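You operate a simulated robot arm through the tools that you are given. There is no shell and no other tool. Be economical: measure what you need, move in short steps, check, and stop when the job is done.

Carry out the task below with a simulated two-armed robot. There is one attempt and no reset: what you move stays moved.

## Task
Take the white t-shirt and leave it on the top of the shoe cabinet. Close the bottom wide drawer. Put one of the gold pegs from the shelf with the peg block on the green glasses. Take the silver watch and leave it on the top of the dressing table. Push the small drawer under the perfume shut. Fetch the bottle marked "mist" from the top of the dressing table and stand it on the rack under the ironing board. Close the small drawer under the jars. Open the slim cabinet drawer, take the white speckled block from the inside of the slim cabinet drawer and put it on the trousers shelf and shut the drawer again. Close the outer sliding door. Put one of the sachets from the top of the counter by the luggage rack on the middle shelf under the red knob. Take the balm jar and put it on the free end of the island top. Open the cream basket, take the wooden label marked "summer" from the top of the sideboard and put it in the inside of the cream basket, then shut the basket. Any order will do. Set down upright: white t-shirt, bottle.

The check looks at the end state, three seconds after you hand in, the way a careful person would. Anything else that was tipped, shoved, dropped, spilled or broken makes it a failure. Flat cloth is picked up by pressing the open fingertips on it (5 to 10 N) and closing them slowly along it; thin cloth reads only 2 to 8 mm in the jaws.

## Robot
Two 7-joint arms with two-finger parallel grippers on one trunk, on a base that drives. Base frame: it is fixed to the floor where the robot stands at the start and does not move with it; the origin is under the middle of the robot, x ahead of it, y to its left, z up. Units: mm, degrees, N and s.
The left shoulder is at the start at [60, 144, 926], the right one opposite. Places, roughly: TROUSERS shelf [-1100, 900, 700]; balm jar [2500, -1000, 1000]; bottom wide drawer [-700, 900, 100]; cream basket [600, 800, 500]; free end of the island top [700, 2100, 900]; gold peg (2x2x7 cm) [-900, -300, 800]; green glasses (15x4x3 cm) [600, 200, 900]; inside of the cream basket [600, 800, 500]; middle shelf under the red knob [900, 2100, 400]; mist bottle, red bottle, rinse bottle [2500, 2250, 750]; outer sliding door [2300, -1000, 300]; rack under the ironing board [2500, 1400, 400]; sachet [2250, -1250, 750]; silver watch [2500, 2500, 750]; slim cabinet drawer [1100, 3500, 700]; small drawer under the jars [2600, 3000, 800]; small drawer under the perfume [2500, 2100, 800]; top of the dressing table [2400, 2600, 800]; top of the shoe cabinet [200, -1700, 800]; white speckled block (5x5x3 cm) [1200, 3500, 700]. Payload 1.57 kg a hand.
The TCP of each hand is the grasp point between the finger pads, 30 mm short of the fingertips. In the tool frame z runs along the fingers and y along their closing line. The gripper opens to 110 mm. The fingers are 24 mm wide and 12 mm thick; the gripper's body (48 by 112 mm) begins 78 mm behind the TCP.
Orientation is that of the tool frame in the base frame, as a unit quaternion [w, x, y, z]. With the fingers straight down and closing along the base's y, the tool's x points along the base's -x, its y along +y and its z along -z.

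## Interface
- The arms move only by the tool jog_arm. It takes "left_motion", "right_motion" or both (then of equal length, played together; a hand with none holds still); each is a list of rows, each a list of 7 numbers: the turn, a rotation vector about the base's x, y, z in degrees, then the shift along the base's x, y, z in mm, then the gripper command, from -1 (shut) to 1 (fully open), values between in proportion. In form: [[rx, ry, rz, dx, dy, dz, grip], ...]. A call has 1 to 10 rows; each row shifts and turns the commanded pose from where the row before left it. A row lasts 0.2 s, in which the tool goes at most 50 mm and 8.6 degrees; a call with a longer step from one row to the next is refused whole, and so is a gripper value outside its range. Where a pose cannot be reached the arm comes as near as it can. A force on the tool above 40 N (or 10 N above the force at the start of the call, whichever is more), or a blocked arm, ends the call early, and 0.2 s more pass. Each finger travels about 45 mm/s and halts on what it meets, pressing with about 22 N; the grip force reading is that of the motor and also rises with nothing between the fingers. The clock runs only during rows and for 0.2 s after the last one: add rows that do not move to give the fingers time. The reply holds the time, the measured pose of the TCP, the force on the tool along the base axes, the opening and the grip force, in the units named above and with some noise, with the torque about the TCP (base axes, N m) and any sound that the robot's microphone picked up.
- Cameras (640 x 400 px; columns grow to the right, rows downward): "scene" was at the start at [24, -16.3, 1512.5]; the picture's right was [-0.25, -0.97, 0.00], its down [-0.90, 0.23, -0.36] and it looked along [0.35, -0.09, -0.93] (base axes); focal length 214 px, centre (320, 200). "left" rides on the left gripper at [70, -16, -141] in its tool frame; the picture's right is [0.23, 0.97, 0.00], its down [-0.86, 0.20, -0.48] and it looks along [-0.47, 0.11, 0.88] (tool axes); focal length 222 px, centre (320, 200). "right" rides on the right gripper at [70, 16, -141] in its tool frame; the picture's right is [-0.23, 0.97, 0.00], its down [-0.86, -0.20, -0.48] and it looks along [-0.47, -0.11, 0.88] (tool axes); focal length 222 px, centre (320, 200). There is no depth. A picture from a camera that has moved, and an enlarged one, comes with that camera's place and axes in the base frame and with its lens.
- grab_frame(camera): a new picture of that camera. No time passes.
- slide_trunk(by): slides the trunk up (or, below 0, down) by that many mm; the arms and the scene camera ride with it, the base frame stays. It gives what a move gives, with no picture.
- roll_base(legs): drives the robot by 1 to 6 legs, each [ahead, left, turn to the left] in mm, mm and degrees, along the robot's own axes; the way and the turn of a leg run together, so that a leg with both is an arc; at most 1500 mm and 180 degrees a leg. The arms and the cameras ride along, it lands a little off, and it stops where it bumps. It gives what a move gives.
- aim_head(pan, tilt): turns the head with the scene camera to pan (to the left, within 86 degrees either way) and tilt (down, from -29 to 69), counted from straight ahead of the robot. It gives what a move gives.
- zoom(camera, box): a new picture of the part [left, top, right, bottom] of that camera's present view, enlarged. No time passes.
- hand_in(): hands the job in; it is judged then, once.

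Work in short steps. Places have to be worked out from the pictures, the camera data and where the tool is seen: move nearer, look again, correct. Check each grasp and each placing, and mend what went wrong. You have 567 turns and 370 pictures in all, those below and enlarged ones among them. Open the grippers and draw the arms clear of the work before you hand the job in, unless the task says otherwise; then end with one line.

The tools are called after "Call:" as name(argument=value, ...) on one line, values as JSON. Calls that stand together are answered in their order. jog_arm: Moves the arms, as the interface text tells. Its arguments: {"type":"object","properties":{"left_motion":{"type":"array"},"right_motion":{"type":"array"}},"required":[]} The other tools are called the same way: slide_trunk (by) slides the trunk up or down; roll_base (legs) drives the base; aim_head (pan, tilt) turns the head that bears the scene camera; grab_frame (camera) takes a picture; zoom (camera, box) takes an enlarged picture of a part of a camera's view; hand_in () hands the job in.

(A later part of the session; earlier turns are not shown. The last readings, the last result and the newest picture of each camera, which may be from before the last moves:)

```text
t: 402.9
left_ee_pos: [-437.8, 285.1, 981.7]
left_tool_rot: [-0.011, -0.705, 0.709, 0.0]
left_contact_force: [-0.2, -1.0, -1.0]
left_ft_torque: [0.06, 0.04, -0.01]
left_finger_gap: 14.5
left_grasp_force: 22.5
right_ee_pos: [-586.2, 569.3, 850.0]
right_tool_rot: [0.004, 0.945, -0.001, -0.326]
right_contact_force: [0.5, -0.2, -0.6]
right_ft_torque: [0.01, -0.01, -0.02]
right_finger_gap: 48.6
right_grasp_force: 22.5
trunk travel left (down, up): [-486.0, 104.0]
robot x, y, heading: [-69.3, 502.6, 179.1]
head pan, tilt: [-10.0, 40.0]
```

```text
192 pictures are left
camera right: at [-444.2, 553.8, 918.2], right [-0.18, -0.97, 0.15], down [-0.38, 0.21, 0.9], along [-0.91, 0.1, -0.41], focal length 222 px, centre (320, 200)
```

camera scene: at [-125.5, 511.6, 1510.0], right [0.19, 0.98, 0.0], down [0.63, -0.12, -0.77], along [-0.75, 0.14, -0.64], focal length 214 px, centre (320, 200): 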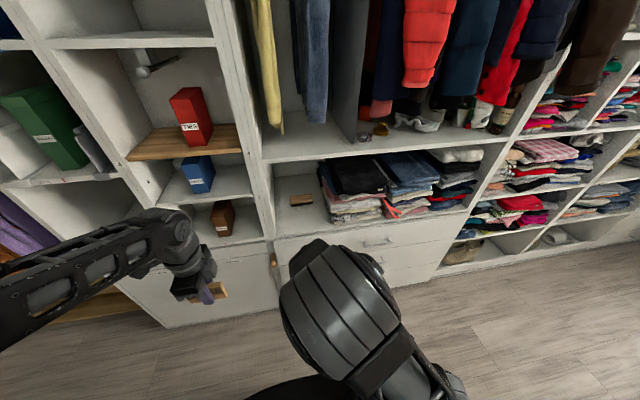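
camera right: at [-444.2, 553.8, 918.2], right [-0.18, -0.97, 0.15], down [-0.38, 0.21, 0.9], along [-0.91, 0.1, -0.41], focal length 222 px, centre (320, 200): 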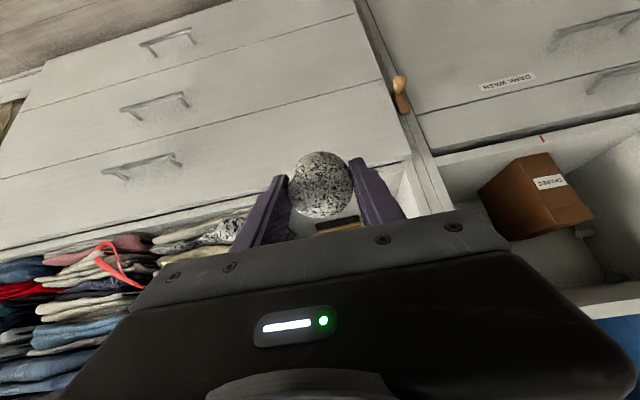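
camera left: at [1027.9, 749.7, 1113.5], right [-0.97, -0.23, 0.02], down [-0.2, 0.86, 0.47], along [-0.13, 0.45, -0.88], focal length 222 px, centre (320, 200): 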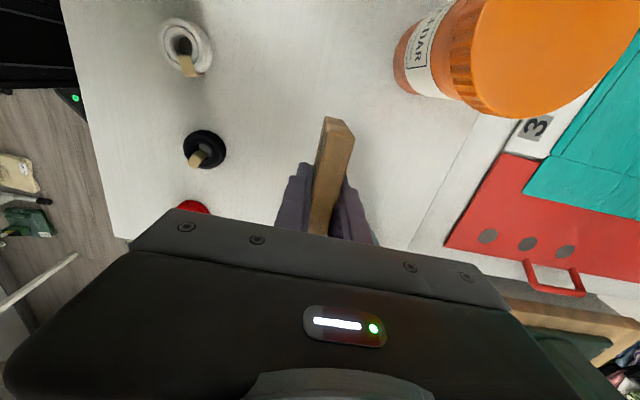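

Pitch 38°, shelf clear. Drive ahead 250 to bring the block over the free part of the shelf.

Call:
roll_base(legs=[[250, 0, 0]])

Call:
grab_frame(camera="right")

```text
t: 404.8
left_ee_pos: [-691.4, 287.0, 981.5]
left_tool_rot: [-0.011, -0.706, 0.708, -0.001]
left_contact_force: [-0.5, -0.4, -0.8]
left_ft_torque: [-0.01, -0.04, 0.04]
left_finger_gap: 14.4
left_grasp_force: 21.7
right_ee_pos: [-838.2, 570.5, 849.8]
right_tool_rot: [0.005, 0.946, 0.001, -0.325]
right_contact_force: [0.1, 0.2, -1.4]
right_ft_torque: [0.01, -0.02, 0.01]
right_finger_gap: 48.6
right_grasp_force: 21.4
trunk travel left (down, up): [-486.0, 104.0]
robot x, y, heading: [-324.9, 505.0, 179.3]
head pan, tilt: [-10.0, 40.0]
```

```text
191 pictures are left
camera right: at [-696.8, 556.1, 917.8], right [-0.18, -0.97, 0.15], down [-0.38, 0.21, 0.9], along [-0.91, 0.1, -0.41], focal length 222 px, centre (320, 200)
```

right: 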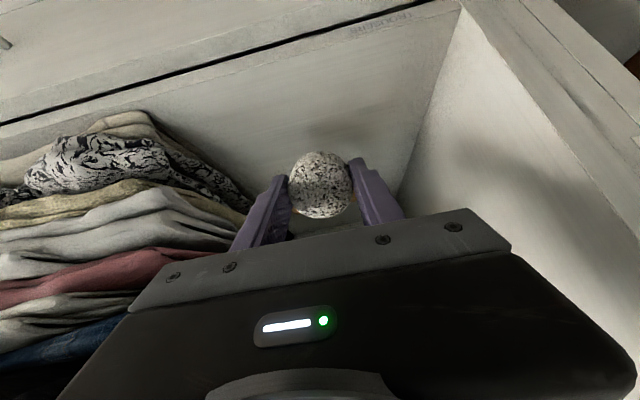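

The TROUSERS label confirms the shelf; surface ≈770. Move 35 mm deeper and lower to contact.

Call:
jog_arm(right_motion=[[0, 0, 0, -20, -5, 0, -0.4], [0, 0, 0, -15, -5, -10, -0.4], [0, 0, 0, 0, 0, -10, -0.4], [0, 0, 0, 0, 0, -7, -0.4], [0, 0, 0, 0, 0, -5, -0.4], [0, 0, 0, 0, 0, -5, -0.4], [0, 0, 0, 0, 0, -5, -0.4], [0, 0, 0, 0, 0, -5, -0.4], [0, 0, 0, 0, 0, -5, -0.4]])

Call:
grab_frame(camera="right")

```text
t: 406.8
left_ee_pos: [-690.1, 287.8, 980.8]
left_tool_rot: [-0.011, -0.706, 0.708, -0.001]
left_contact_force: [-0.1, 0.2, -0.7]
left_ft_torque: [0.03, 0.0, 0.02]
left_finger_gap: 14.2
left_grasp_force: 21.9
right_ee_pos: [-872.2, 560.9, 799.3]
right_tool_rot: [0.005, 0.945, 0.002, -0.326]
right_contact_force: [0.1, 1.0, -0.5]
right_ft_torque: [-0.01, -0.01, 0.04]
right_finger_gap: 48.7
right_grasp_force: 22.0
trunk travel left (down, up): [-486.0, 104.0]
robot x, y, heading: [-324.4, 503.7, 179.4]
head pan, tilt: [-10.0, 40.0]
```

```text
190 pictures are left
camera right: at [-731.3, 546.2, 865.7], right [-0.17, -0.97, 0.15], down [-0.38, 0.2, 0.9], along [-0.91, 0.1, -0.41], focal length 222 px, centre (320, 200)
```

right: 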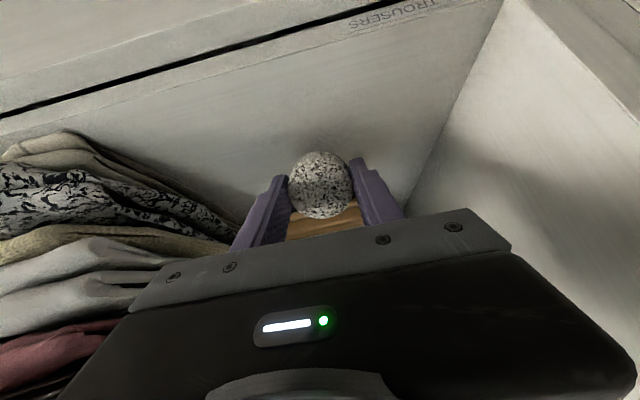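

Still no contact; keep lowering.

Call:
jog_arm(right_motion=[[0, 0, 0, 0, 0, -6, -0.4], [0, 0, 0, 0, 0, -6, -0.4], [0, 0, 0, 0, 0, -5, -0.4], [0, 0, 0, 0, 0, -5, -0.4], [0, 0, 0, 0, 0, -5, -0.4], [0, 0, 0, 0, 0, -5, -0.4], [0, 0, 0, 0, 0, -5, -0.4], [0, 0, 0, 0, 0, -5, -0.4], [0, 0, 0, 0, 0, -5, -0.4]])

```text
t: 408.6
left_ee_pos: [-689.0, 288.1, 982.7]
left_tool_rot: [-0.011, -0.706, 0.708, -0.001]
left_contact_force: [0.4, -0.4, -0.4]
left_ft_torque: [0.0, 0.0, 0.04]
left_finger_gap: 14.5
left_grasp_force: 21.8
right_ee_pos: [-878.4, 561.2, 762.6]
right_tool_rot: [0.007, 0.943, 0.0, -0.334]
right_contact_force: [3.8, 1.0, 19.0]
right_ft_torque: [0.41, 0.04, -0.16]
right_finger_gap: 48.6
right_grasp_force: 21.7
trunk travel left (down, up): [-486.0, 104.0]
robot x, y, heading: [-321.0, 502.5, 179.5]
head pan, tilt: [-10.0, 40.0]
stopped in row 9 (right hand): the force on the tool passed its limit (the readings are from after the stop); the commanded pose is now the measured one
```

Contact at z≈763. Open the gripper, then withdraw up and back.

Call:
jog_arm(right_motion=[[0, 0, 0, 0, 0, 1, -0.1], [0, 0, 0, 0, 0, 0, 0.1], [0, 0, 0, 0, 0, 0, 0.3], [0, 0, 0, 0, 0, 0, 0.3], [0, 0, 0, 12, 0, 15, 0.3], [0, 0, 0, 20, 0, 25, 0.3], [0, 0, 0, 20, 0, 25, 0.3]])

Call:
grab_frame(camera="right")

```text
t: 410.2
left_ee_pos: [-690.0, 288.0, 981.2]
left_tool_rot: [-0.011, -0.706, 0.708, -0.001]
left_contact_force: [0.5, 0.1, 0.4]
left_ft_torque: [0.0, -0.01, -0.03]
left_finger_gap: 14.2
left_grasp_force: 21.9
right_ee_pos: [-824.4, 559.6, 825.4]
right_tool_rot: [0.006, 0.944, 0.0, -0.33]
right_contact_force: [-0.8, 0.3, 0.5]
right_ft_torque: [0.02, 0.0, -0.03]
right_finger_gap: 71.8
right_grasp_force: 0.0
trunk travel left (down, up): [-486.0, 104.0]
robot x, y, heading: [-323.0, 500.2, 179.4]
head pan, tilt: [-10.0, 40.0]
```

```text
189 pictures are left
camera right: at [-680.4, 546.3, 892.5], right [-0.18, -0.97, 0.15], down [-0.37, 0.21, 0.9], along [-0.91, 0.1, -0.4], focal length 222 px, centre (320, 200)
```

right: 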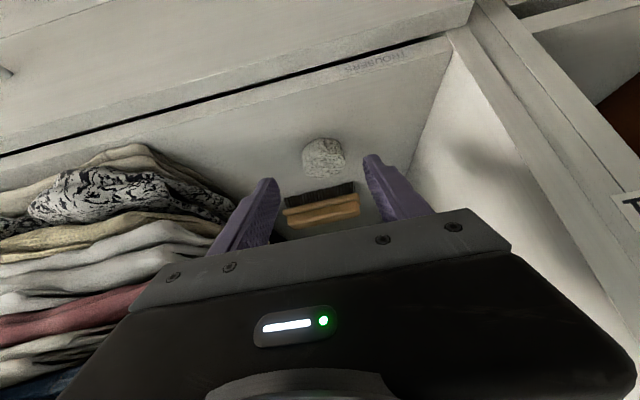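

Block is on the trousers shelf. Back out, restore tool-down, and go look for the peg shelf at y≈−300.

Call:
roll_base(legs=[[-300, 0, 0]])

Call:
jog_arm(right_motion=[[0, -8, 0, 5, 5, 20, 0.3], [0, -8, 0, 5, 5, 20, 0.3], [0, -8, 0, 5, 5, 20, 0.3], [0, -8, 0, 5, 5, 20, 0.3], [0, -7, 0, 5, 5, 20, 0.3]])

Call:
roll_base(legs=[[0, 700, 0]])

Call:
aim_head(pan=0, tilt=35)

Call:
grab_frame(camera="scene")

```text
t: 412.3
left_ee_pos: [-385.5, 286.0, 981.4]
left_tool_rot: [-0.011, -0.706, 0.708, 0.0]
left_contact_force: [0.7, 0.1, -0.4]
left_ft_torque: [0.0, 0.05, 0.01]
left_finger_gap: 14.2
left_grasp_force: 21.8
right_ee_pos: [-520.3, 558.2, 825.2]
right_tool_rot: [0.006, 0.944, 0.0, -0.33]
right_contact_force: [1.2, -0.5, 0.3]
right_ft_torque: [0.0, 0.02, 0.01]
right_finger_gap: 71.5
right_grasp_force: 0.0
trunk travel left (down, up): [-486.0, 104.0]
robot x, y, heading: [-19.2, 502.4, 178.9]
head pan, tilt: [-10.0, 40.0]
```

```text
t: 413.5
left_ee_pos: [-387.1, 284.3, 980.6]
left_tool_rot: [-0.011, -0.705, 0.709, -0.001]
left_contact_force: [-0.1, -0.6, -0.5]
left_ft_torque: [0.0, 0.02, 0.0]
left_finger_gap: 14.4
left_grasp_force: 22.0
right_ee_pos: [-495.5, 586.1, 926.6]
right_tool_rot: [0.006, 1.0, -0.003, 0.004]
right_contact_force: [0.2, 0.1, 0.0]
right_ft_torque: [0.03, -0.01, 0.02]
right_finger_gap: 71.7
right_grasp_force: 0.0
trunk travel left (down, up): [-486.0, 104.0]
robot x, y, heading: [-19.0, 497.0, 179.4]
head pan, tilt: [-10.0, 40.0]
```

```text
t: 417.4
left_ee_pos: [-395.6, -426.8, 981.1]
left_tool_rot: [-0.012, -0.705, 0.709, -0.001]
left_contact_force: [-0.4, -1.0, -0.5]
left_ft_torque: [0.01, 0.02, -0.01]
left_finger_gap: 14.4
left_grasp_force: 21.9
right_ee_pos: [-502.8, -125.9, 925.8]
right_tool_rot: [0.005, 1.0, -0.002, 0.004]
right_contact_force: [-0.2, -0.4, 0.0]
right_ft_torque: [-0.01, 0.03, 0.02]
right_finger_gap: 71.8
right_grasp_force: 0.0
trunk travel left (down, up): [-486.0, 104.0]
robot x, y, heading: [-34.3, -211.3, 179.5]
head pan, tilt: [-10.0, 40.0]
```

```text
t: 418.1
left_ee_pos: [-395.4, -425.5, 980.2]
left_tool_rot: [-0.012, -0.706, 0.708, -0.001]
left_contact_force: [-0.2, -0.4, -0.7]
left_ft_torque: [0.0, -0.02, -0.02]
left_finger_gap: 14.2
left_grasp_force: 22.0
right_ee_pos: [-503.3, -126.5, 926.0]
right_tool_rot: [0.005, 1.0, -0.003, 0.004]
right_contact_force: [-0.1, -0.3, 0.3]
right_ft_torque: [0.0, 0.0, 0.02]
right_finger_gap: 71.4
right_grasp_force: 0.0
trunk travel left (down, up): [-486.0, 104.0]
robot x, y, heading: [-29.8, -209.9, 179.5]
head pan, tilt: [0.0, 35.0]
```

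```text
188 pictures are left
camera scene: at [-87.0, -213.1, 1517.4], right [0.01, 1.0, 0.0], down [0.57, -0.01, -0.82], along [-0.82, 0.01, -0.57], focal length 214 px, centre (320, 200)
```

scene: 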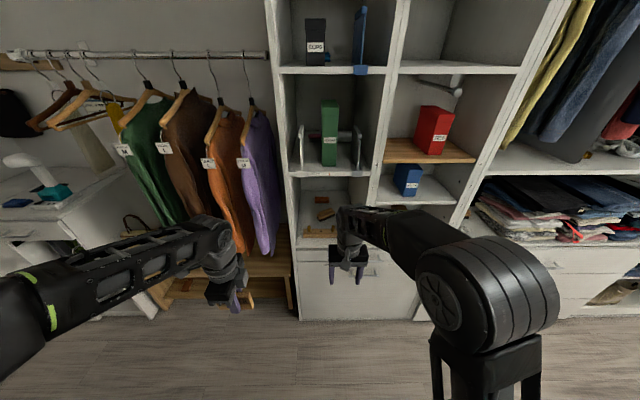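

Call:
zoom(camera="scene", box=[270, 130, 400, 260])

```text
3.08 times, centred on (335, 195) of scene
camera zoom: at [-87.0, -213.1, 1517.4], right [0.01, 1.0, 0.0], down [0.57, -0.01, -0.82], along [-0.82, 0.01, -0.57], focal length 660 px, centre (274, 215)
```

zoom: 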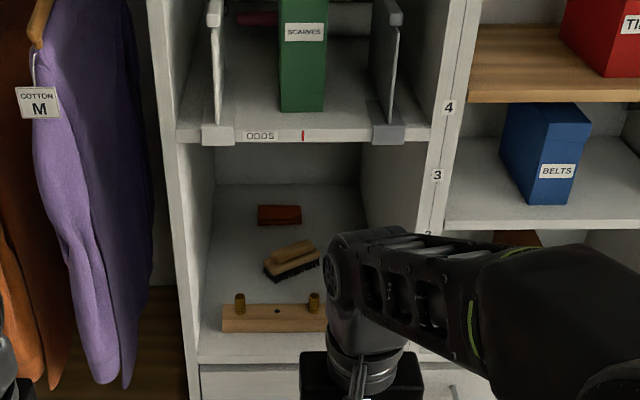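

The peg block with two gold pegs is on the lower shelf (pegs ≈[−890, −259] and [−890, −139], z≈830). I'll take one with a horizontal hand so it can later be laid flat. Raise the trunk and pitch the right hand.

Call:
slide_trunk(by=90)

Call:
jog_arm(right_motion=[[0, 8, 0, -10, 0, -10, 0.0], [0, 8, 0, -10, 0, -10, 0.0], [0, 8, 0, -10, 0, -10, 0.0], [0, 8, 0, -10, 0, -10, 0.0], [0, 8, 0, -10, 0, -10, 0.0], [0, 8, 0, -10, 0, -10, 0.0], [0, 8, 0, -10, 0, -10, 0.0], [0, 8, 0, -10, 0, -10, 0.0], [0, 8, 0, -10, 0, -10, 0.0], [0, 8, 0, -10, 0, -10, 0.0]])

Call:
jog_arm(right_motion=[[0, 5, 0, 0, 0, -15, 0.0], [0, 5, 0, 0, 0, -15, 0.0], [0, 0, 0, 0, 0, 0, 0.0]])

Call:
grab_frame(camera="right")

Call:
grab_frame(camera="scene")

```text
t: 419.3
left_ee_pos: [-394.6, -426.2, 1070.6]
left_tool_rot: [-0.013, -0.706, 0.708, 0.0]
left_contact_force: [0.0, 1.4, -1.6]
left_ft_torque: [-0.01, 0.0, -0.02]
left_finger_gap: 14.3
left_grasp_force: 22.2
right_ee_pos: [-503.8, -125.2, 1016.0]
right_tool_rot: [0.006, 1.0, -0.004, 0.004]
right_contact_force: [-0.1, 0.5, 0.4]
right_ft_torque: [0.03, -0.03, 0.04]
right_finger_gap: 71.5
right_grasp_force: 0.0
trunk travel left (down, up): [-576.0, 14.0]
robot x, y, heading: [-29.1, -214.5, 179.3]
head pan, tilt: [0.0, 35.0]
```

```text
t: 421.5
left_ee_pos: [-396.5, -426.0, 1070.7]
left_tool_rot: [-0.011, -0.706, 0.708, -0.001]
left_contact_force: [-0.6, -1.1, 0.3]
left_ft_torque: [-0.01, -0.02, 0.03]
left_finger_gap: 14.3
left_grasp_force: 22.1
right_ee_pos: [-603.6, -126.6, 916.8]
right_tool_rot: [0.005, 0.767, 0.001, -0.641]
right_contact_force: [0.6, 0.0, 0.1]
right_ft_torque: [0.03, 0.01, -0.02]
right_finger_gap: 55.0
right_grasp_force: 0.1
trunk travel left (down, up): [-576.0, 14.0]
robot x, y, heading: [-27.7, -214.3, 179.3]
head pan, tilt: [0.0, 35.0]
```

```text
t: 422.3
left_ee_pos: [-394.8, -426.0, 1072.1]
left_tool_rot: [-0.011, -0.706, 0.709, 0.0]
left_contact_force: [-0.4, 0.4, -0.5]
left_ft_torque: [0.01, 0.02, -0.01]
left_finger_gap: 14.4
left_grasp_force: 22.1
right_ee_pos: [-601.4, -126.7, 886.9]
right_tool_rot: [0.006, 0.709, 0.002, -0.705]
right_contact_force: [0.2, -0.8, -0.2]
right_ft_torque: [0.04, 0.03, 0.0]
right_finger_gap: 54.8
right_grasp_force: 0.0
trunk travel left (down, up): [-576.0, 14.0]
robot x, y, heading: [-32.4, -209.7, 179.4]
head pan, tilt: [0.0, 35.0]
```

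```text
186 pictures are left
camera right: at [-460.2, -142.2, 817.6], right [0.01, -0.97, 0.23], down [0.47, 0.21, 0.86], along [-0.88, 0.1, 0.46], focal length 222 px, centre (320, 200)
```

right: 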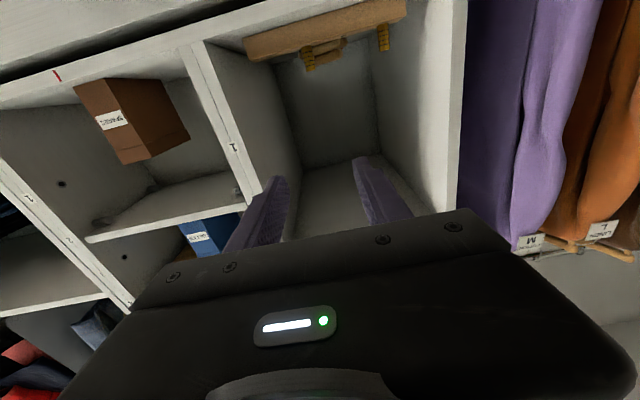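

```text
185 pictures are left
camera scene: at [-86.9, -213.2, 1607.4], right [0.01, 1.0, 0.0], down [0.57, -0.01, -0.82], along [-0.82, 0.01, -0.57], focal length 214 px, centre (320, 200)
```

scene: 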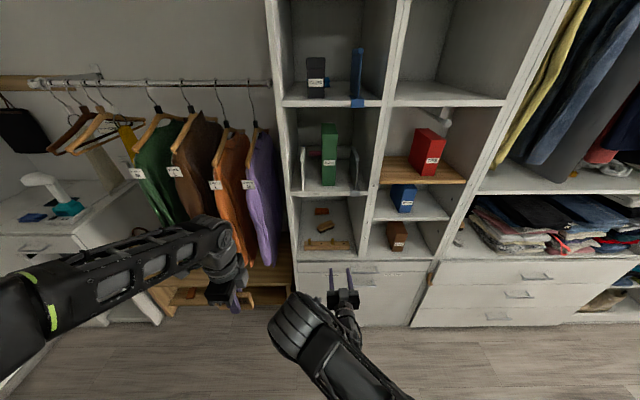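

Horizontal pose reached. Zoom on the pegs.

Call:
zoom(camera="right", box=[230, 0, 430, 125])

Call:
zoom(camera="scene", box=[280, 180, 380, 260])

```text
3.20 times, centred on (330, 62) of right
camera zoom: at [-460.2, -142.2, 817.6], right [0.01, -0.97, 0.23], down [0.47, 0.21, 0.86], along [-0.88, 0.1, 0.46], focal length 711 px, centre (288, 640)
```

zoom: 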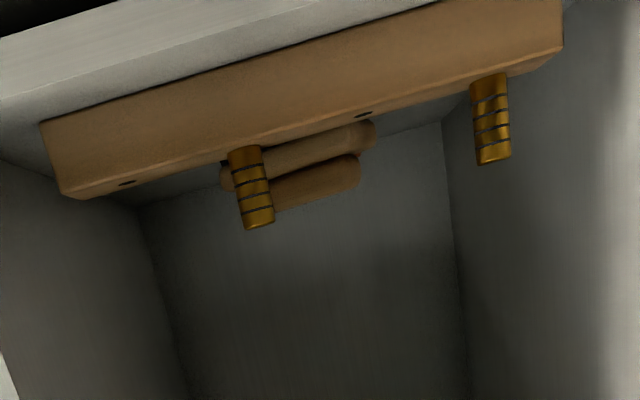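

```text
5.00 times, centred on (330, 220) of scene
camera zoom: at [-86.9, -213.2, 1607.4], right [0.01, 1.0, 0.0], down [0.57, -0.01, -0.82], along [-0.82, 0.01, -0.57], focal length 1072 px, centre (270, 100)
```

zoom: 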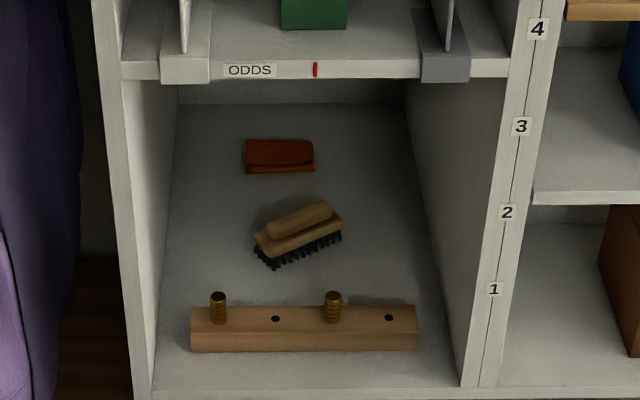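

Peg tip at [−895, −136, 798], block top ≈764. I lower to z≈785, align y, and drive ahead 200, then check.

Call:
jog_arm(right_motion=[[0, 0, 0, 0, -4, -35, -0.2], [0, 0, 0, 0, -4, -35, -0.2], [0, 0, 0, 0, -2, -32, -0.2], [0, 0, 0, 0, 0, 0, -0.2]])

Call:
roll_base(legs=[[200, 0, 0.6]])

Call:
grab_frame(camera="right")

Call:
zoom(camera="scene", box=[270, 180, 400, 310])

```text
t: 423.3
left_ee_pos: [-394.8, -425.4, 1072.0]
left_tool_rot: [-0.011, -0.705, 0.709, 0.0]
left_contact_force: [0.6, 0.1, -0.2]
left_ft_torque: [-0.01, 0.01, 0.0]
left_finger_gap: 14.2
left_grasp_force: 22.1
right_ee_pos: [-603.4, -136.3, 784.7]
right_tool_rot: [0.005, 0.709, 0.002, -0.705]
right_contact_force: [-0.9, -0.4, 0.4]
right_ft_torque: [-0.01, -0.02, 0.01]
right_finger_gap: 44.0
right_grasp_force: 0.0
trunk travel left (down, up): [-576.0, 14.0]
robot x, y, heading: [-30.4, -208.7, 179.7]
head pan, tilt: [0.0, 35.0]
```

```text
t: 424.9
left_ee_pos: [-597.2, -427.8, 1069.8]
left_tool_rot: [0.012, 0.708, -0.706, 0.001]
left_contact_force: [-0.3, 0.6, -0.9]
left_ft_torque: [-0.02, -0.03, -0.04]
left_finger_gap: 14.3
left_grasp_force: 21.9
right_ee_pos: [-806.8, -137.8, 784.9]
right_tool_rot: [0.007, 0.71, 0.003, -0.704]
right_contact_force: [-0.4, 0.4, -0.3]
right_ft_torque: [-0.02, 0.04, -0.02]
right_finger_gap: 44.2
right_grasp_force: 0.1
trunk travel left (down, up): [-576.0, 14.0]
robot x, y, heading: [-234.2, -211.3, 179.8]
head pan, tilt: [0.0, 35.0]
```

```text
182 pictures are left
camera right: at [-664.6, -151.6, 715.3], right [0.01, -0.97, 0.23], down [0.47, 0.21, 0.86], along [-0.88, 0.1, 0.46], focal length 222 px, centre (320, 200)
```

right: 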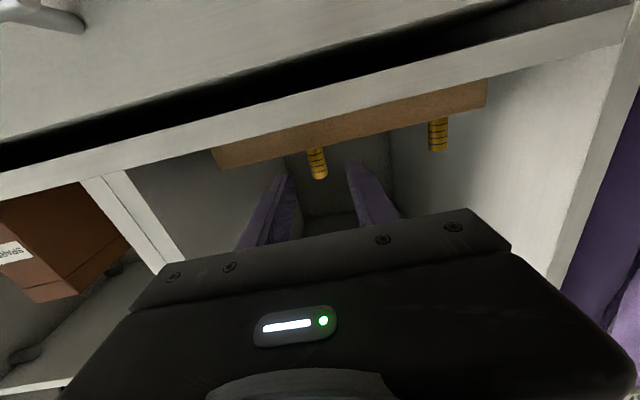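

```text
3.08 times, centred on (335, 245) of scene
camera zoom: at [-290.9, -212.0, 1607.4], right [0.0, 1.0, 0.0], down [0.57, 0.0, -0.82], along [-0.82, 0.0, -0.57], focal length 660 px, centre (274, 62)
```

zoom: 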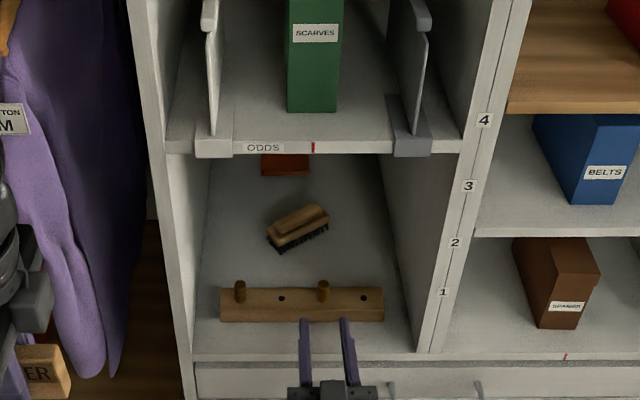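

Peg spans z≈774–807 at y≈−132. I nudge the right hand (+5 y, +4 z), move the left hand away from the hanging clothes, and drive in 88 mm.

Call:
jog_arm(right_motion=[[0, 0, 0, 0, 2, 2, -0.2], [0, 0, 0, 0, 2, 2, -0.2], [0, 0, 0, 0, 1, 0, -0.2]], left_motion=[[0, 0, 0, 10, 30, 0, -0.9], [0, 0, 0, 10, 30, 0, -0.9], [0, 0, 0, 10, 30, 0, -0.9]])

Call:
roll_base(legs=[[70, 0, 0]])

Call:
grab_frame(camera="right")

```text
t: 425.7
left_ee_pos: [-565.0, -336.6, 1072.6]
left_tool_rot: [0.012, 0.708, -0.706, 0.001]
left_contact_force: [0.1, 0.1, 0.3]
left_ft_torque: [-0.03, 0.0, 0.01]
left_finger_gap: 14.3
left_grasp_force: 21.9
right_ee_pos: [-805.6, -131.1, 787.5]
right_tool_rot: [0.008, 0.709, 0.004, -0.705]
right_contact_force: [0.2, -0.2, -0.9]
right_ft_torque: [-0.01, 0.02, 0.01]
right_finger_gap: 44.0
right_grasp_force: 0.1
trunk travel left (down, up): [-576.0, 14.0]
robot x, y, heading: [-230.7, -209.1, 179.4]
head pan, tilt: [0.0, 35.0]
```

```text
t: 426.8
left_ee_pos: [-637.6, -336.2, 1072.0]
left_tool_rot: [0.011, 0.708, -0.706, 0.001]
left_contact_force: [-0.1, -0.6, -0.8]
left_ft_torque: [0.02, -0.03, -0.01]
left_finger_gap: 14.1
left_grasp_force: 22.4
right_ee_pos: [-878.5, -131.1, 787.6]
right_tool_rot: [0.008, 0.71, 0.004, -0.704]
right_contact_force: [-1.0, 0.1, -0.5]
right_ft_torque: [-0.01, 0.03, -0.01]
right_finger_gap: 44.1
right_grasp_force: 0.1
trunk travel left (down, up): [-576.0, 14.0]
robot x, y, heading: [-300.4, -203.4, 180.0]
head pan, tilt: [0.0, 35.0]
```

```text
180 pictures are left
camera right: at [-735.6, -146.0, 719.1], right [0.02, -0.97, 0.23], down [0.47, 0.21, 0.86], along [-0.88, 0.1, 0.46], focal length 222 px, centre (320, 200)
```

right: 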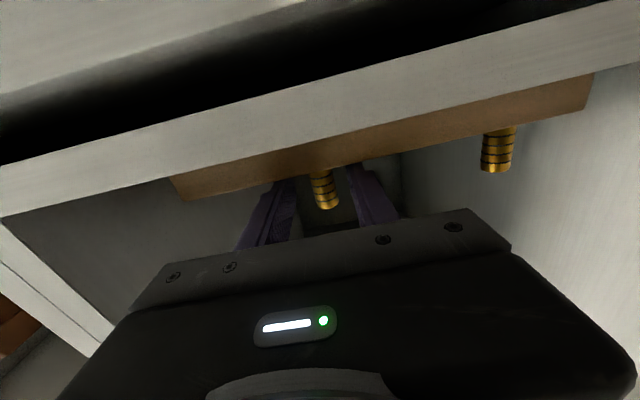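

The peg is centred between the fingers. Move 15 mm further and close on it.

Call:
jog_arm(right_motion=[[0, 0, 0, -8, 0, 1, -0.2], [0, 0, 0, -7, 0, 1, -0.2], [0, 0, 0, 0, 0, 0, -0.5], [0, 0, 0, 0, 0, 0, -0.8], [0, 0, 0, 0, 0, 0, -0.9], [0, 0, 0, 0, 0, 0, -0.9]])

Call:
grab_frame(camera="right")

```text
t: 428.2
left_ee_pos: [-636.5, -338.5, 1071.6]
left_tool_rot: [0.011, 0.709, -0.705, 0.001]
left_contact_force: [0.3, 0.4, -0.2]
left_ft_torque: [0.02, 0.04, 0.0]
left_finger_gap: 14.5
left_grasp_force: 22.0
right_ee_pos: [-893.7, -134.4, 790.1]
right_tool_rot: [0.009, 0.71, 0.005, -0.704]
right_contact_force: [-0.1, -10.7, -1.2]
right_ft_torque: [-0.29, 0.05, -0.08]
right_finger_gap: 15.8
right_grasp_force: 22.8
trunk travel left (down, up): [-576.0, 14.0]
robot x, y, heading: [-301.0, -211.9, 179.9]
head pan, tilt: [0.0, 35.0]
```

```text
179 pictures are left
camera right: at [-750.0, -147.9, 720.9], right [0.02, -0.97, 0.23], down [0.47, 0.21, 0.86], along [-0.88, 0.09, 0.46], focal length 222 px, centre (320, 200)
```

right: 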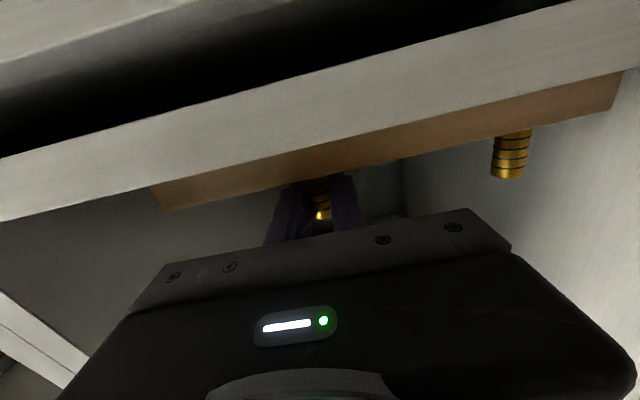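

Gripped (15.8 mm). I relieve the side force by 3 mm and lift straight up slowly.

Call:
jog_arm(right_motion=[[0, 0, 0, 0, -3, 0, -0.9], [0, 0, 0, 0, 0, 6, -0.9], [0, 0, 0, 0, 0, 8, -0.9], [0, 0, 0, 0, 0, 8, -0.9], [0, 0, 0, 0, 0, 8, -0.9], [0, 0, 0, 0, 0, 10, -0.9], [0, 0, 0, 0, 0, 10, -0.9], [0, 0, 0, 0, 0, 10, -0.9]])

Call:
grab_frame(camera="right")

```text
t: 430.0
left_ee_pos: [-636.4, -336.7, 1071.3]
left_tool_rot: [0.012, 0.708, -0.706, 0.0]
left_contact_force: [-0.6, 0.9, -0.7]
left_ft_torque: [0.01, -0.01, 0.0]
left_finger_gap: 14.1
left_grasp_force: 21.8
right_ee_pos: [-891.9, -134.7, 849.8]
right_tool_rot: [0.007, 0.71, 0.003, -0.704]
right_contact_force: [0.3, 0.1, -1.0]
right_ft_torque: [0.01, 0.03, 0.0]
right_finger_gap: 15.8
right_grasp_force: 21.9
trunk travel left (down, up): [-576.0, 14.0]
robot x, y, heading: [-300.6, -209.3, 180.0]
head pan, tilt: [0.0, 35.0]
```

```text
178 pictures are left
camera right: at [-750.1, -148.0, 781.5], right [0.02, -0.97, 0.23], down [0.47, 0.21, 0.86], along [-0.88, 0.1, 0.46], focal length 222 px, centre (320, 200)
```

right: 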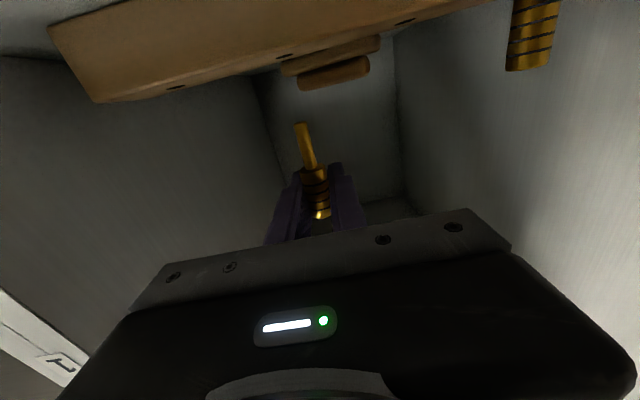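

The peg is out. Back out 290, then return the hand to tool-down (peg becomes horizontal).

Call:
roll_base(legs=[[-290, 0, 0]])

Call:
jog_arm(right_motion=[[0, -8, 0, 12, 0, 20, -0.9], [0, -8, 0, 12, 0, 20, -0.9], [0, -8, 0, 12, 0, 20, -0.9], [0, -8, 0, 12, 0, 20, -0.9], [0, -8, 0, 12, 0, 20, -0.9], [0, -8, 0, 12, 0, 20, -0.9], [0, -8, 0, 12, 0, 20, -0.9], [0, -8, 0, 12, 0, 20, -0.9], [0, -8, 0, 12, 0, 20, -0.9], [0, -8, 0, 12, 0, 20, -0.9]])

Call:
jog_arm(right_motion=[[0, -5, 0, 10, 0, 20, -0.9], [0, -5, 0, 10, 0, 10, -0.9], [0, 0, 0, 0, 0, 0, -0.9]])

Call:
grab_frame(camera="right")

```text
t: 432.0
left_ee_pos: [-344.0, -338.4, 1073.3]
left_tool_rot: [0.011, 0.709, -0.705, 0.0]
left_contact_force: [-0.2, -1.0, -0.4]
left_ft_torque: [-0.02, 0.02, 0.03]
left_finger_gap: 14.3
left_grasp_force: 22.5
right_ee_pos: [-601.7, -134.2, 850.7]
right_tool_rot: [0.009, 0.71, 0.005, -0.705]
right_contact_force: [1.1, 0.8, -0.6]
right_ft_torque: [0.0, 0.03, 0.02]
right_finger_gap: 15.8
right_grasp_force: 22.4
trunk travel left (down, up): [-576.0, 14.0]
robot x, y, heading: [-10.3, -209.4, 180.1]
head pan, tilt: [0.0, 35.0]
```

```text
t: 434.2
left_ee_pos: [-346.0, -338.5, 1072.6]
left_tool_rot: [0.012, 0.709, -0.705, 0.001]
left_contact_force: [0.7, 0.6, -0.8]
left_ft_torque: [0.01, 0.0, 0.0]
left_finger_gap: 14.4
left_grasp_force: 22.0
right_ee_pos: [-482.2, -135.9, 1052.0]
right_tool_rot: [0.009, 0.997, -0.001, -0.082]
right_contact_force: [-1.0, 0.4, -1.1]
right_ft_torque: [-0.03, 0.0, 0.02]
right_finger_gap: 15.8
right_grasp_force: 21.9
trunk travel left (down, up): [-576.0, 14.0]
robot x, y, heading: [-9.3, -207.9, 179.9]
head pan, tilt: [0.0, 35.0]
```

```text
t: 435.0
left_ee_pos: [-345.4, -338.0, 1072.1]
left_tool_rot: [0.012, 0.709, -0.705, 0.0]
left_contact_force: [-0.4, 0.3, -0.7]
left_ft_torque: [-0.02, -0.01, 0.01]
left_finger_gap: 14.2
left_grasp_force: 21.8
right_ee_pos: [-461.7, -136.9, 1081.9]
right_tool_rot: [0.01, 1.0, -0.003, 0.005]
right_contact_force: [0.6, -0.3, -1.4]
right_ft_torque: [-0.02, 0.03, 0.03]
right_finger_gap: 15.6
right_grasp_force: 21.6
trunk travel left (down, up): [-576.0, 14.0]
robot x, y, heading: [-9.6, -213.3, 180.0]
head pan, tilt: [0.0, 35.0]
```

```text
177 pictures are left
camera right: at [-393.4, -150.1, 1222.6], right [-0.23, -0.97, 0.02], down [-0.86, 0.21, 0.47], along [-0.46, 0.09, -0.88], focal length 222 px, centre (320, 200)
```

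right: 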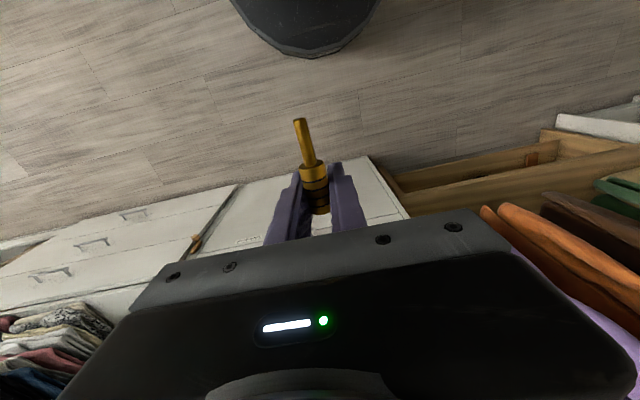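

Peg held horizontally. Turn around to face the sideboard and strafe to y≈280.

Call:
roll_base(legs=[[0, 0, 180], [0, 490, 0]])

Call:
aim_head(pan=0, tilt=55)

Call:
grab_frame(camera="scene")

```text
t: 445.3
left_ee_pos: [310.6, 421.0, 1072.2]
left_tool_rot: [-0.002, 0.697, 0.717, 0.012]
left_contact_force: [0.2, -0.2, -0.2]
left_ft_torque: [-0.02, 0.01, -0.02]
left_finger_gap: 14.3
left_grasp_force: 21.9
right_ee_pos: [430.1, 221.7, 1080.7]
right_tool_rot: [-0.004, -0.008, 1.0, 0.009]
right_contact_force: [-0.7, -0.5, -0.9]
right_ft_torque: [-0.02, -0.01, -0.01]
right_finger_gap: 15.9
right_grasp_force: 22.1
trunk travel left (down, up): [-576.0, 14.0]
robot x, y, heading: [-21.0, 285.1, 1.3]
head pan, tilt: [0.0, 35.0]
```

```text
t: 446.1
left_ee_pos: [309.9, 420.2, 1071.8]
left_tool_rot: [-0.002, 0.697, 0.717, 0.01]
left_contact_force: [-0.1, -0.8, -0.9]
left_ft_torque: [0.0, 0.03, -0.03]
left_finger_gap: 14.2
left_grasp_force: 22.8
right_ee_pos: [431.0, 222.2, 1081.4]
right_tool_rot: [-0.003, -0.009, 1.0, 0.008]
right_contact_force: [1.0, -0.8, -0.8]
right_ft_torque: [-0.01, -0.01, -0.01]
right_finger_gap: 16.0
right_grasp_force: 22.2
trunk travel left (down, up): [-576.0, 14.0]
robot x, y, heading: [-27.6, 285.6, 1.3]
head pan, tilt: [0.0, 55.0]
```

```text
176 pictures are left
camera scene: at [20.8, 282.9, 1579.3], right [0.02, -1.0, 0.0], down [-0.82, -0.02, -0.57], along [0.57, 0.01, -0.82], focal length 214 px, centre (320, 200)
```

scene: 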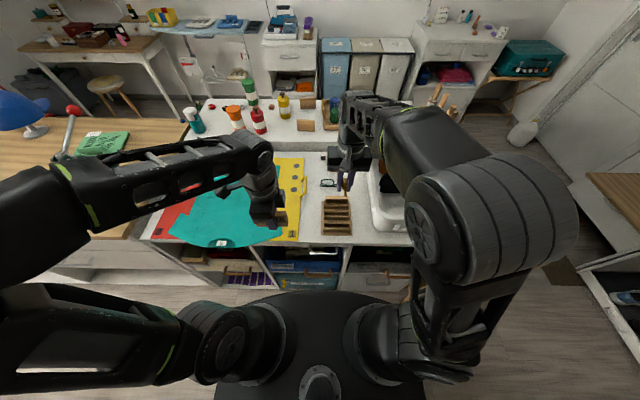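

Look with the right wrist camera.

Call:
grab_frame(camera="right")

Call:
zoom(camera="scene", box=[270, 130, 400, 250])

```text
175 pictures are left
camera right: at [362.5, 233.6, 1222.3], right [0.21, 0.98, 0.02], down [0.86, -0.19, 0.47], along [0.46, -0.08, -0.88], focal length 222 px, centre (320, 200)
```

right: 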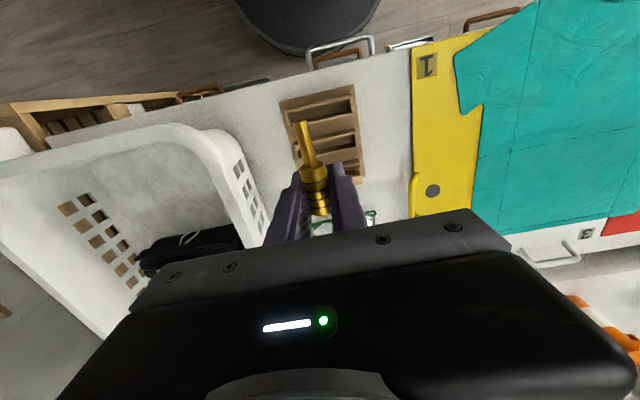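

```text
3.33 times, centred on (335, 190) of scene
camera zoom: at [20.8, 282.9, 1579.3], right [0.02, -1.0, 0.0], down [-0.82, -0.02, -0.57], along [0.57, 0.01, -0.82], focal length 715 px, centre (270, 233)
```

zoom: 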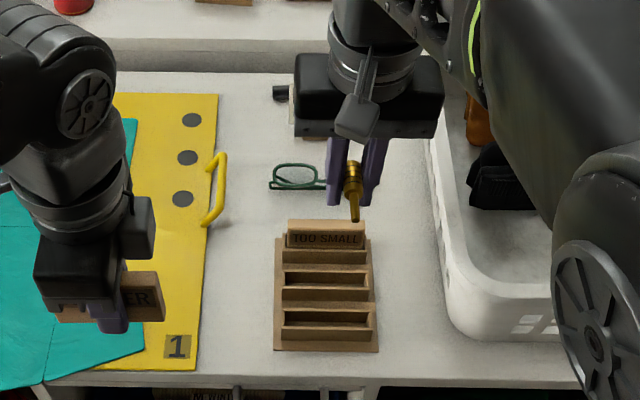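

The glasses are at ≈[578, 215]. I move the hand slightly beyond them to view them in the wrist camera.

Call:
jog_arm(right_motion=[[0, 0, 0, 30, 0, -5, -0.9], [0, 0, 0, 30, 0, -5, -0.9], [0, 0, 0, 30, 0, -5, -0.9], [0, 0, 0, 30, 0, -5, -0.9], [0, 0, 0, 30, 0, -5, -0.9], [0, 0, 0, 30, 0, -5, -0.9], [0, 0, 0, 0, 0, 0, -0.9]])

Call:
zoom(camera="right", box=[200, 60, 440, 220])

```text
t: 447.7
left_ee_pos: [309.8, 420.4, 1072.4]
left_tool_rot: [-0.001, 0.697, 0.717, 0.012]
left_contact_force: [-0.1, 0.3, -1.2]
left_ft_torque: [0.03, 0.0, 0.01]
left_finger_gap: 14.5
left_grasp_force: 22.4
right_ee_pos: [609.3, 220.8, 1051.3]
right_tool_rot: [-0.004, -0.009, 1.0, 0.009]
right_contact_force: [-0.3, 0.2, -1.7]
right_ft_torque: [-0.02, -0.02, -0.02]
right_finger_gap: 16.0
right_grasp_force: 22.1
trunk travel left (down, up): [-576.0, 14.0]
robot x, y, heading: [-22.7, 283.8, 1.0]
head pan, tilt: [0.0, 55.0]
```

```text
2.50 times, centred on (320, 140) of right
camera zoom: at [541.3, 232.4, 1192.1], right [0.21, 0.98, 0.02], down [0.86, -0.19, 0.47], along [0.46, -0.08, -0.88], focal length 555 px, centre (320, 350)
```

zoom: 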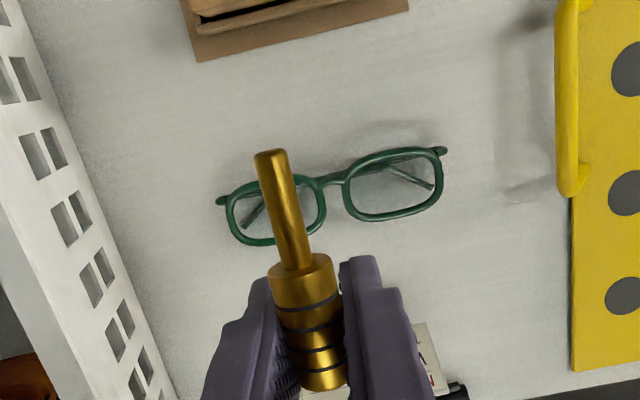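

The glasses lie flat (lens plane z≈905); the nose bridge at ≈[605, 232] forms a cradle. But the peg sits 30 mm above the fingertips, so first I'll regrasp it at the tips on free counter space at ≈[565, 320].

Call:
jog_arm(right_motion=[[0, 0, 0, -15, 35, 0, -0.9], [0, 0, 0, -15, 35, -10, -0.9], [0, 0, 0, -14, 29, -20, -0.9], [0, 0, 0, 0, 0, -30, -0.9], [0, 0, 0, 0, 0, -30, -0.9], [0, 0, 0, 0, 0, 0, -0.9]])

Call:
grab_frame(camera="right")

```text
t: 449.1
left_ee_pos: [308.9, 420.4, 1072.3]
left_tool_rot: [-0.002, 0.697, 0.717, 0.012]
left_contact_force: [0.3, 0.4, -1.0]
left_ft_torque: [0.0, 0.01, 0.0]
left_finger_gap: 14.3
left_grasp_force: 21.6
right_ee_pos: [565.7, 320.3, 961.6]
right_tool_rot: [-0.004, -0.009, 1.0, 0.009]
right_contact_force: [-0.4, -0.7, -0.3]
right_ft_torque: [-0.01, -0.01, 0.0]
right_finger_gap: 15.8
right_grasp_force: 22.0
trunk travel left (down, up): [-576.0, 14.0]
robot x, y, heading: [-22.1, 284.9, 1.2]
head pan, tilt: [0.0, 55.0]
```

```text
172 pictures are left
camera right: at [497.5, 332.1, 1103.3], right [0.21, 0.98, 0.02], down [0.86, -0.19, 0.47], along [0.46, -0.08, -0.88], focal length 222 px, centre (320, 200)
```

right: 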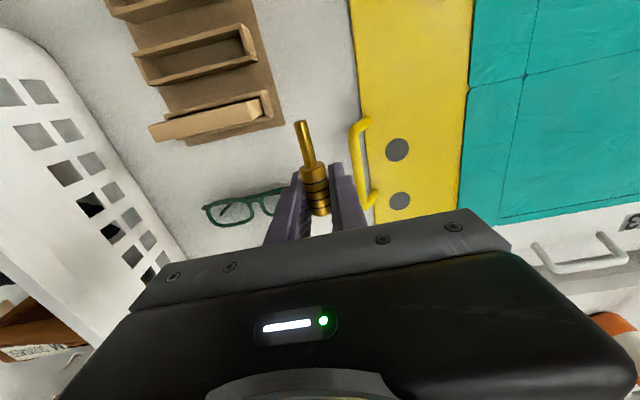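

Tight but workable: I shift to [552, 323], lower until the tips touch, open only to ~24 mm so the peg settles between the fingers, then re-close.

Call:
jog_arm(right_motion=[[0, 0, 0, -13, 3, -20, -0.9], [0, 0, 0, 0, 0, -15, -0.9], [0, 0, 0, 0, 0, -8, -0.9], [0, 0, 0, 0, 0, -5, -0.9], [0, 0, 0, 0, 0, -3, -0.9]])

```text
t: 450.3
left_ee_pos: [310.1, 419.1, 1072.7]
left_tool_rot: [-0.001, 0.697, 0.717, 0.011]
left_contact_force: [-0.5, -0.1, -0.5]
left_ft_torque: [-0.01, -0.03, 0.0]
left_finger_gap: 13.9
left_grasp_force: 22.0
right_ee_pos: [553.7, 322.1, 908.6]
right_tool_rot: [-0.004, -0.009, 1.0, 0.009]
right_contact_force: [0.5, 0.8, -0.6]
right_ft_torque: [-0.02, 0.0, -0.01]
right_finger_gap: 15.6
right_grasp_force: 22.2
trunk travel left (down, up): [-576.0, 14.0]
robot x, y, heading: [-22.3, 287.0, 1.0]
head pan, tilt: [0.0, 55.0]
```

No contact yet — the front counter is lower. Continue down slowly.

Call:
jog_arm(right_motion=[[0, 0, 0, 0, 0, -6, -0.9], [0, 0, 0, 0, 0, -6, -0.9], [0, 0, 0, 0, 0, -5, -0.9], [0, 0, 0, 0, 0, -5, -0.9], [0, 0, 0, 0, 0, -5, -0.9], [0, 0, 0, 0, 0, -5, -0.9], [0, 0, 0, 0, 0, -5, -0.9], [0, 0, 0, 0, 0, -5, -0.9]])

Call:
grab_frame(camera="right")

```text
t: 452.1
left_ee_pos: [308.3, 420.0, 1073.4]
left_tool_rot: [-0.001, 0.697, 0.717, 0.012]
left_contact_force: [-0.3, 0.9, -1.1]
left_ft_torque: [0.0, 0.02, -0.03]
left_finger_gap: 14.3
left_grasp_force: 22.1
right_ee_pos: [553.8, 323.2, 870.0]
right_tool_rot: [-0.001, -0.009, 1.0, 0.01]
right_contact_force: [-1.7, -0.9, 16.3]
right_ft_torque: [-0.38, 0.04, -0.03]
right_finger_gap: 16.1
right_grasp_force: 21.9
trunk travel left (down, up): [-576.0, 14.0]
robot x, y, heading: [-18.4, 286.9, 1.4]
head pan, tilt: [0.0, 55.0]
```

```text
171 pictures are left
camera right: at [484.3, 335.0, 1011.6], right [0.21, 0.98, 0.02], down [0.86, -0.19, 0.47], along [0.47, -0.08, -0.88], focal length 222 px, centre (320, 200)
```

right: 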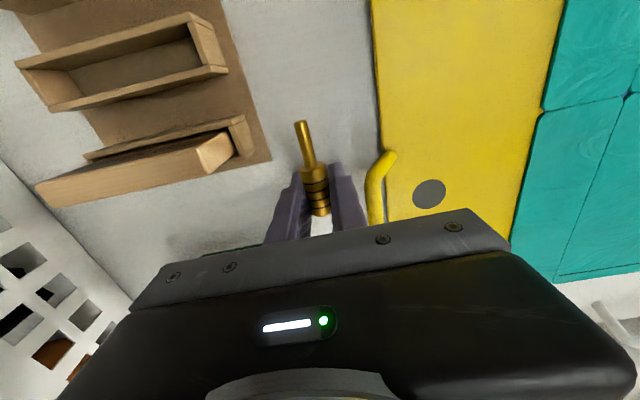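

Counter at z≈840. Open to ~23 mm so the peg drops the short way between the fingers.

Call:
jog_arm(right_motion=[[0, 0, 0, 0, 0, 2, -0.7], [0, 0, 0, 0, 0, 0, -0.58], [0, 0, 0, 0, 0, 0, -0.58], [0, 0, 0, 0, 0, 0, -0.58]])

Call:
zoom(camera="right", box=[220, 90, 420, 260])

```text
t: 453.1
left_ee_pos: [309.4, 421.8, 1072.4]
left_tool_rot: [0.0, 0.697, 0.717, 0.011]
left_contact_force: [0.3, -0.1, -0.6]
left_ft_torque: [-0.01, 0.01, 0.01]
left_finger_gap: 14.3
left_grasp_force: 21.6
right_ee_pos: [553.2, 322.6, 869.7]
right_tool_rot: [-0.003, -0.009, 1.0, 0.009]
right_contact_force: [3.7, 5.4, 10.8]
right_ft_torque: [0.02, -0.2, 0.14]
right_finger_gap: 17.3
right_grasp_force: 0.0
trunk travel left (down, up): [-576.0, 14.0]
robot x, y, heading: [-24.5, 286.4, 1.2]
head pan, tilt: [0.0, 55.0]
```

```text
2.35 times, centred on (320, 175) of right
camera zoom: at [484.7, 335.7, 1011.8], right [0.21, 0.98, 0.02], down [0.86, -0.19, 0.47], along [0.46, -0.08, -0.88], focal length 523 px, centre (320, 259)
```

zoom: 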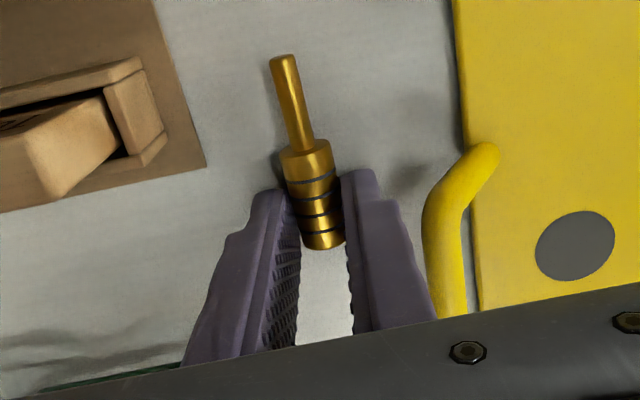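

The peg lies at tip level between the fingers. Lift 2 mm and re-close.

Call:
jog_arm(right_motion=[[0, 0, 0, 0, 0, 2, -0.6], [0, 0, 0, 0, 0, 0, -0.8], [0, 0, 0, 0, 0, 0, -0.95], [0, 0, 0, 0, 0, 0, -0.95], [0, 0, 0, 0, 0, 10, -0.95], [0, 0, 0, 0, 0, 25, -0.95]])

Call:
zoom(camera="right", box=[220, 90, 420, 260])

```text
t: 454.5
left_ee_pos: [309.5, 420.2, 1070.9]
left_tool_rot: [-0.001, 0.697, 0.717, 0.012]
left_contact_force: [0.1, -0.1, -0.9]
left_ft_torque: [0.0, 0.02, 0.02]
left_finger_gap: 14.1
left_grasp_force: 22.2
right_ee_pos: [554.0, 322.2, 906.0]
right_tool_rot: [-0.004, -0.008, 1.0, 0.008]
right_contact_force: [-1.0, 0.3, -1.6]
right_ft_torque: [0.0, 0.0, -0.01]
right_finger_gap: 15.7
right_grasp_force: 21.8
trunk travel left (down, up): [-576.0, 14.0]
robot x, y, heading: [-21.7, 284.7, 1.2]
head pan, tilt: [0.0, 55.0]
```

```text
2.35 times, centred on (320, 175) of right
camera zoom: at [485.4, 335.0, 1048.3], right [0.21, 0.98, 0.02], down [0.86, -0.19, 0.47], along [0.46, -0.08, -0.88], focal length 523 px, centre (320, 259)
```

zoom: 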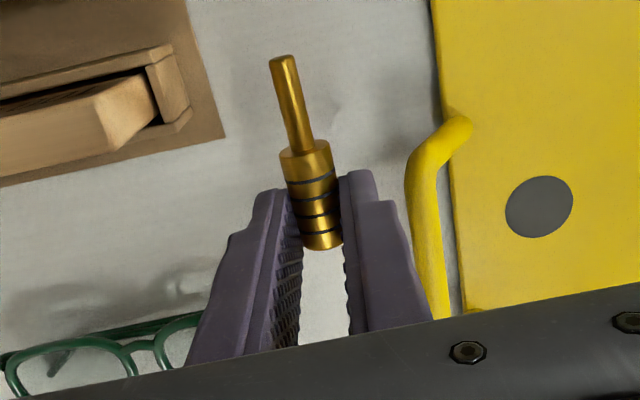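

Regripped at the fingertips, peg horizontal; head centre is 6 mm behind and 25 mm below the TCP. Now view the glasses closer for exact placement.

Call:
jog_arm(right_motion=[[0, 0, 0, 0, 0, 30, -0.95], [0, 0, 0, 15, -20, 20, -0.95], [0, 0, 0, 20, -30, 10, -0.95], [0, 0, 0, 20, -40, 0, -0.95], [0, 0, 0, 20, 0, 0, -0.95], [0, 0, 0, 0, 0, 0, -0.95]])

Call:
zoom(camera="right", box=[200, 60, 440, 220])

```text
t: 455.9
left_ee_pos: [309.1, 420.1, 1072.3]
left_tool_rot: [-0.001, 0.697, 0.717, 0.013]
left_contact_force: [0.6, -0.3, -0.7]
left_ft_torque: [0.03, 0.0, 0.02]
left_finger_gap: 14.2
left_grasp_force: 21.9
right_ee_pos: [630.4, 232.8, 965.9]
right_tool_rot: [-0.004, -0.009, 1.0, 0.01]
right_contact_force: [-0.5, 0.3, -0.7]
right_ft_torque: [0.01, -0.04, 0.0]
right_finger_gap: 15.7
right_grasp_force: 22.2
trunk travel left (down, up): [-576.0, 14.0]
robot x, y, heading: [-23.5, 283.7, 1.0]
head pan, tilt: [0.0, 55.0]
```

```text
2.50 times, centred on (320, 140) of right
camera zoom: at [561.2, 245.6, 1107.7], right [0.21, 0.98, 0.02], down [0.86, -0.19, 0.47], along [0.46, -0.08, -0.88], focal length 555 px, centre (320, 350)
```

zoom: 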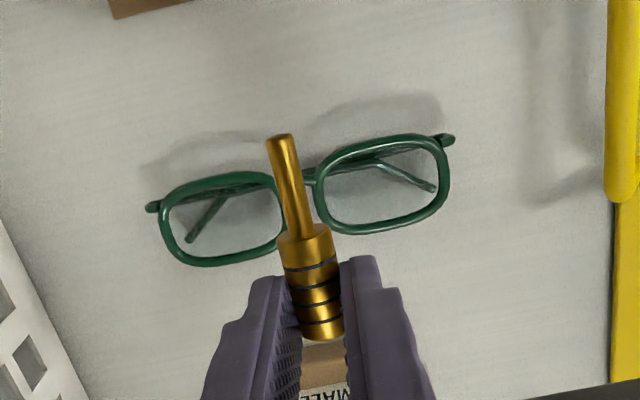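

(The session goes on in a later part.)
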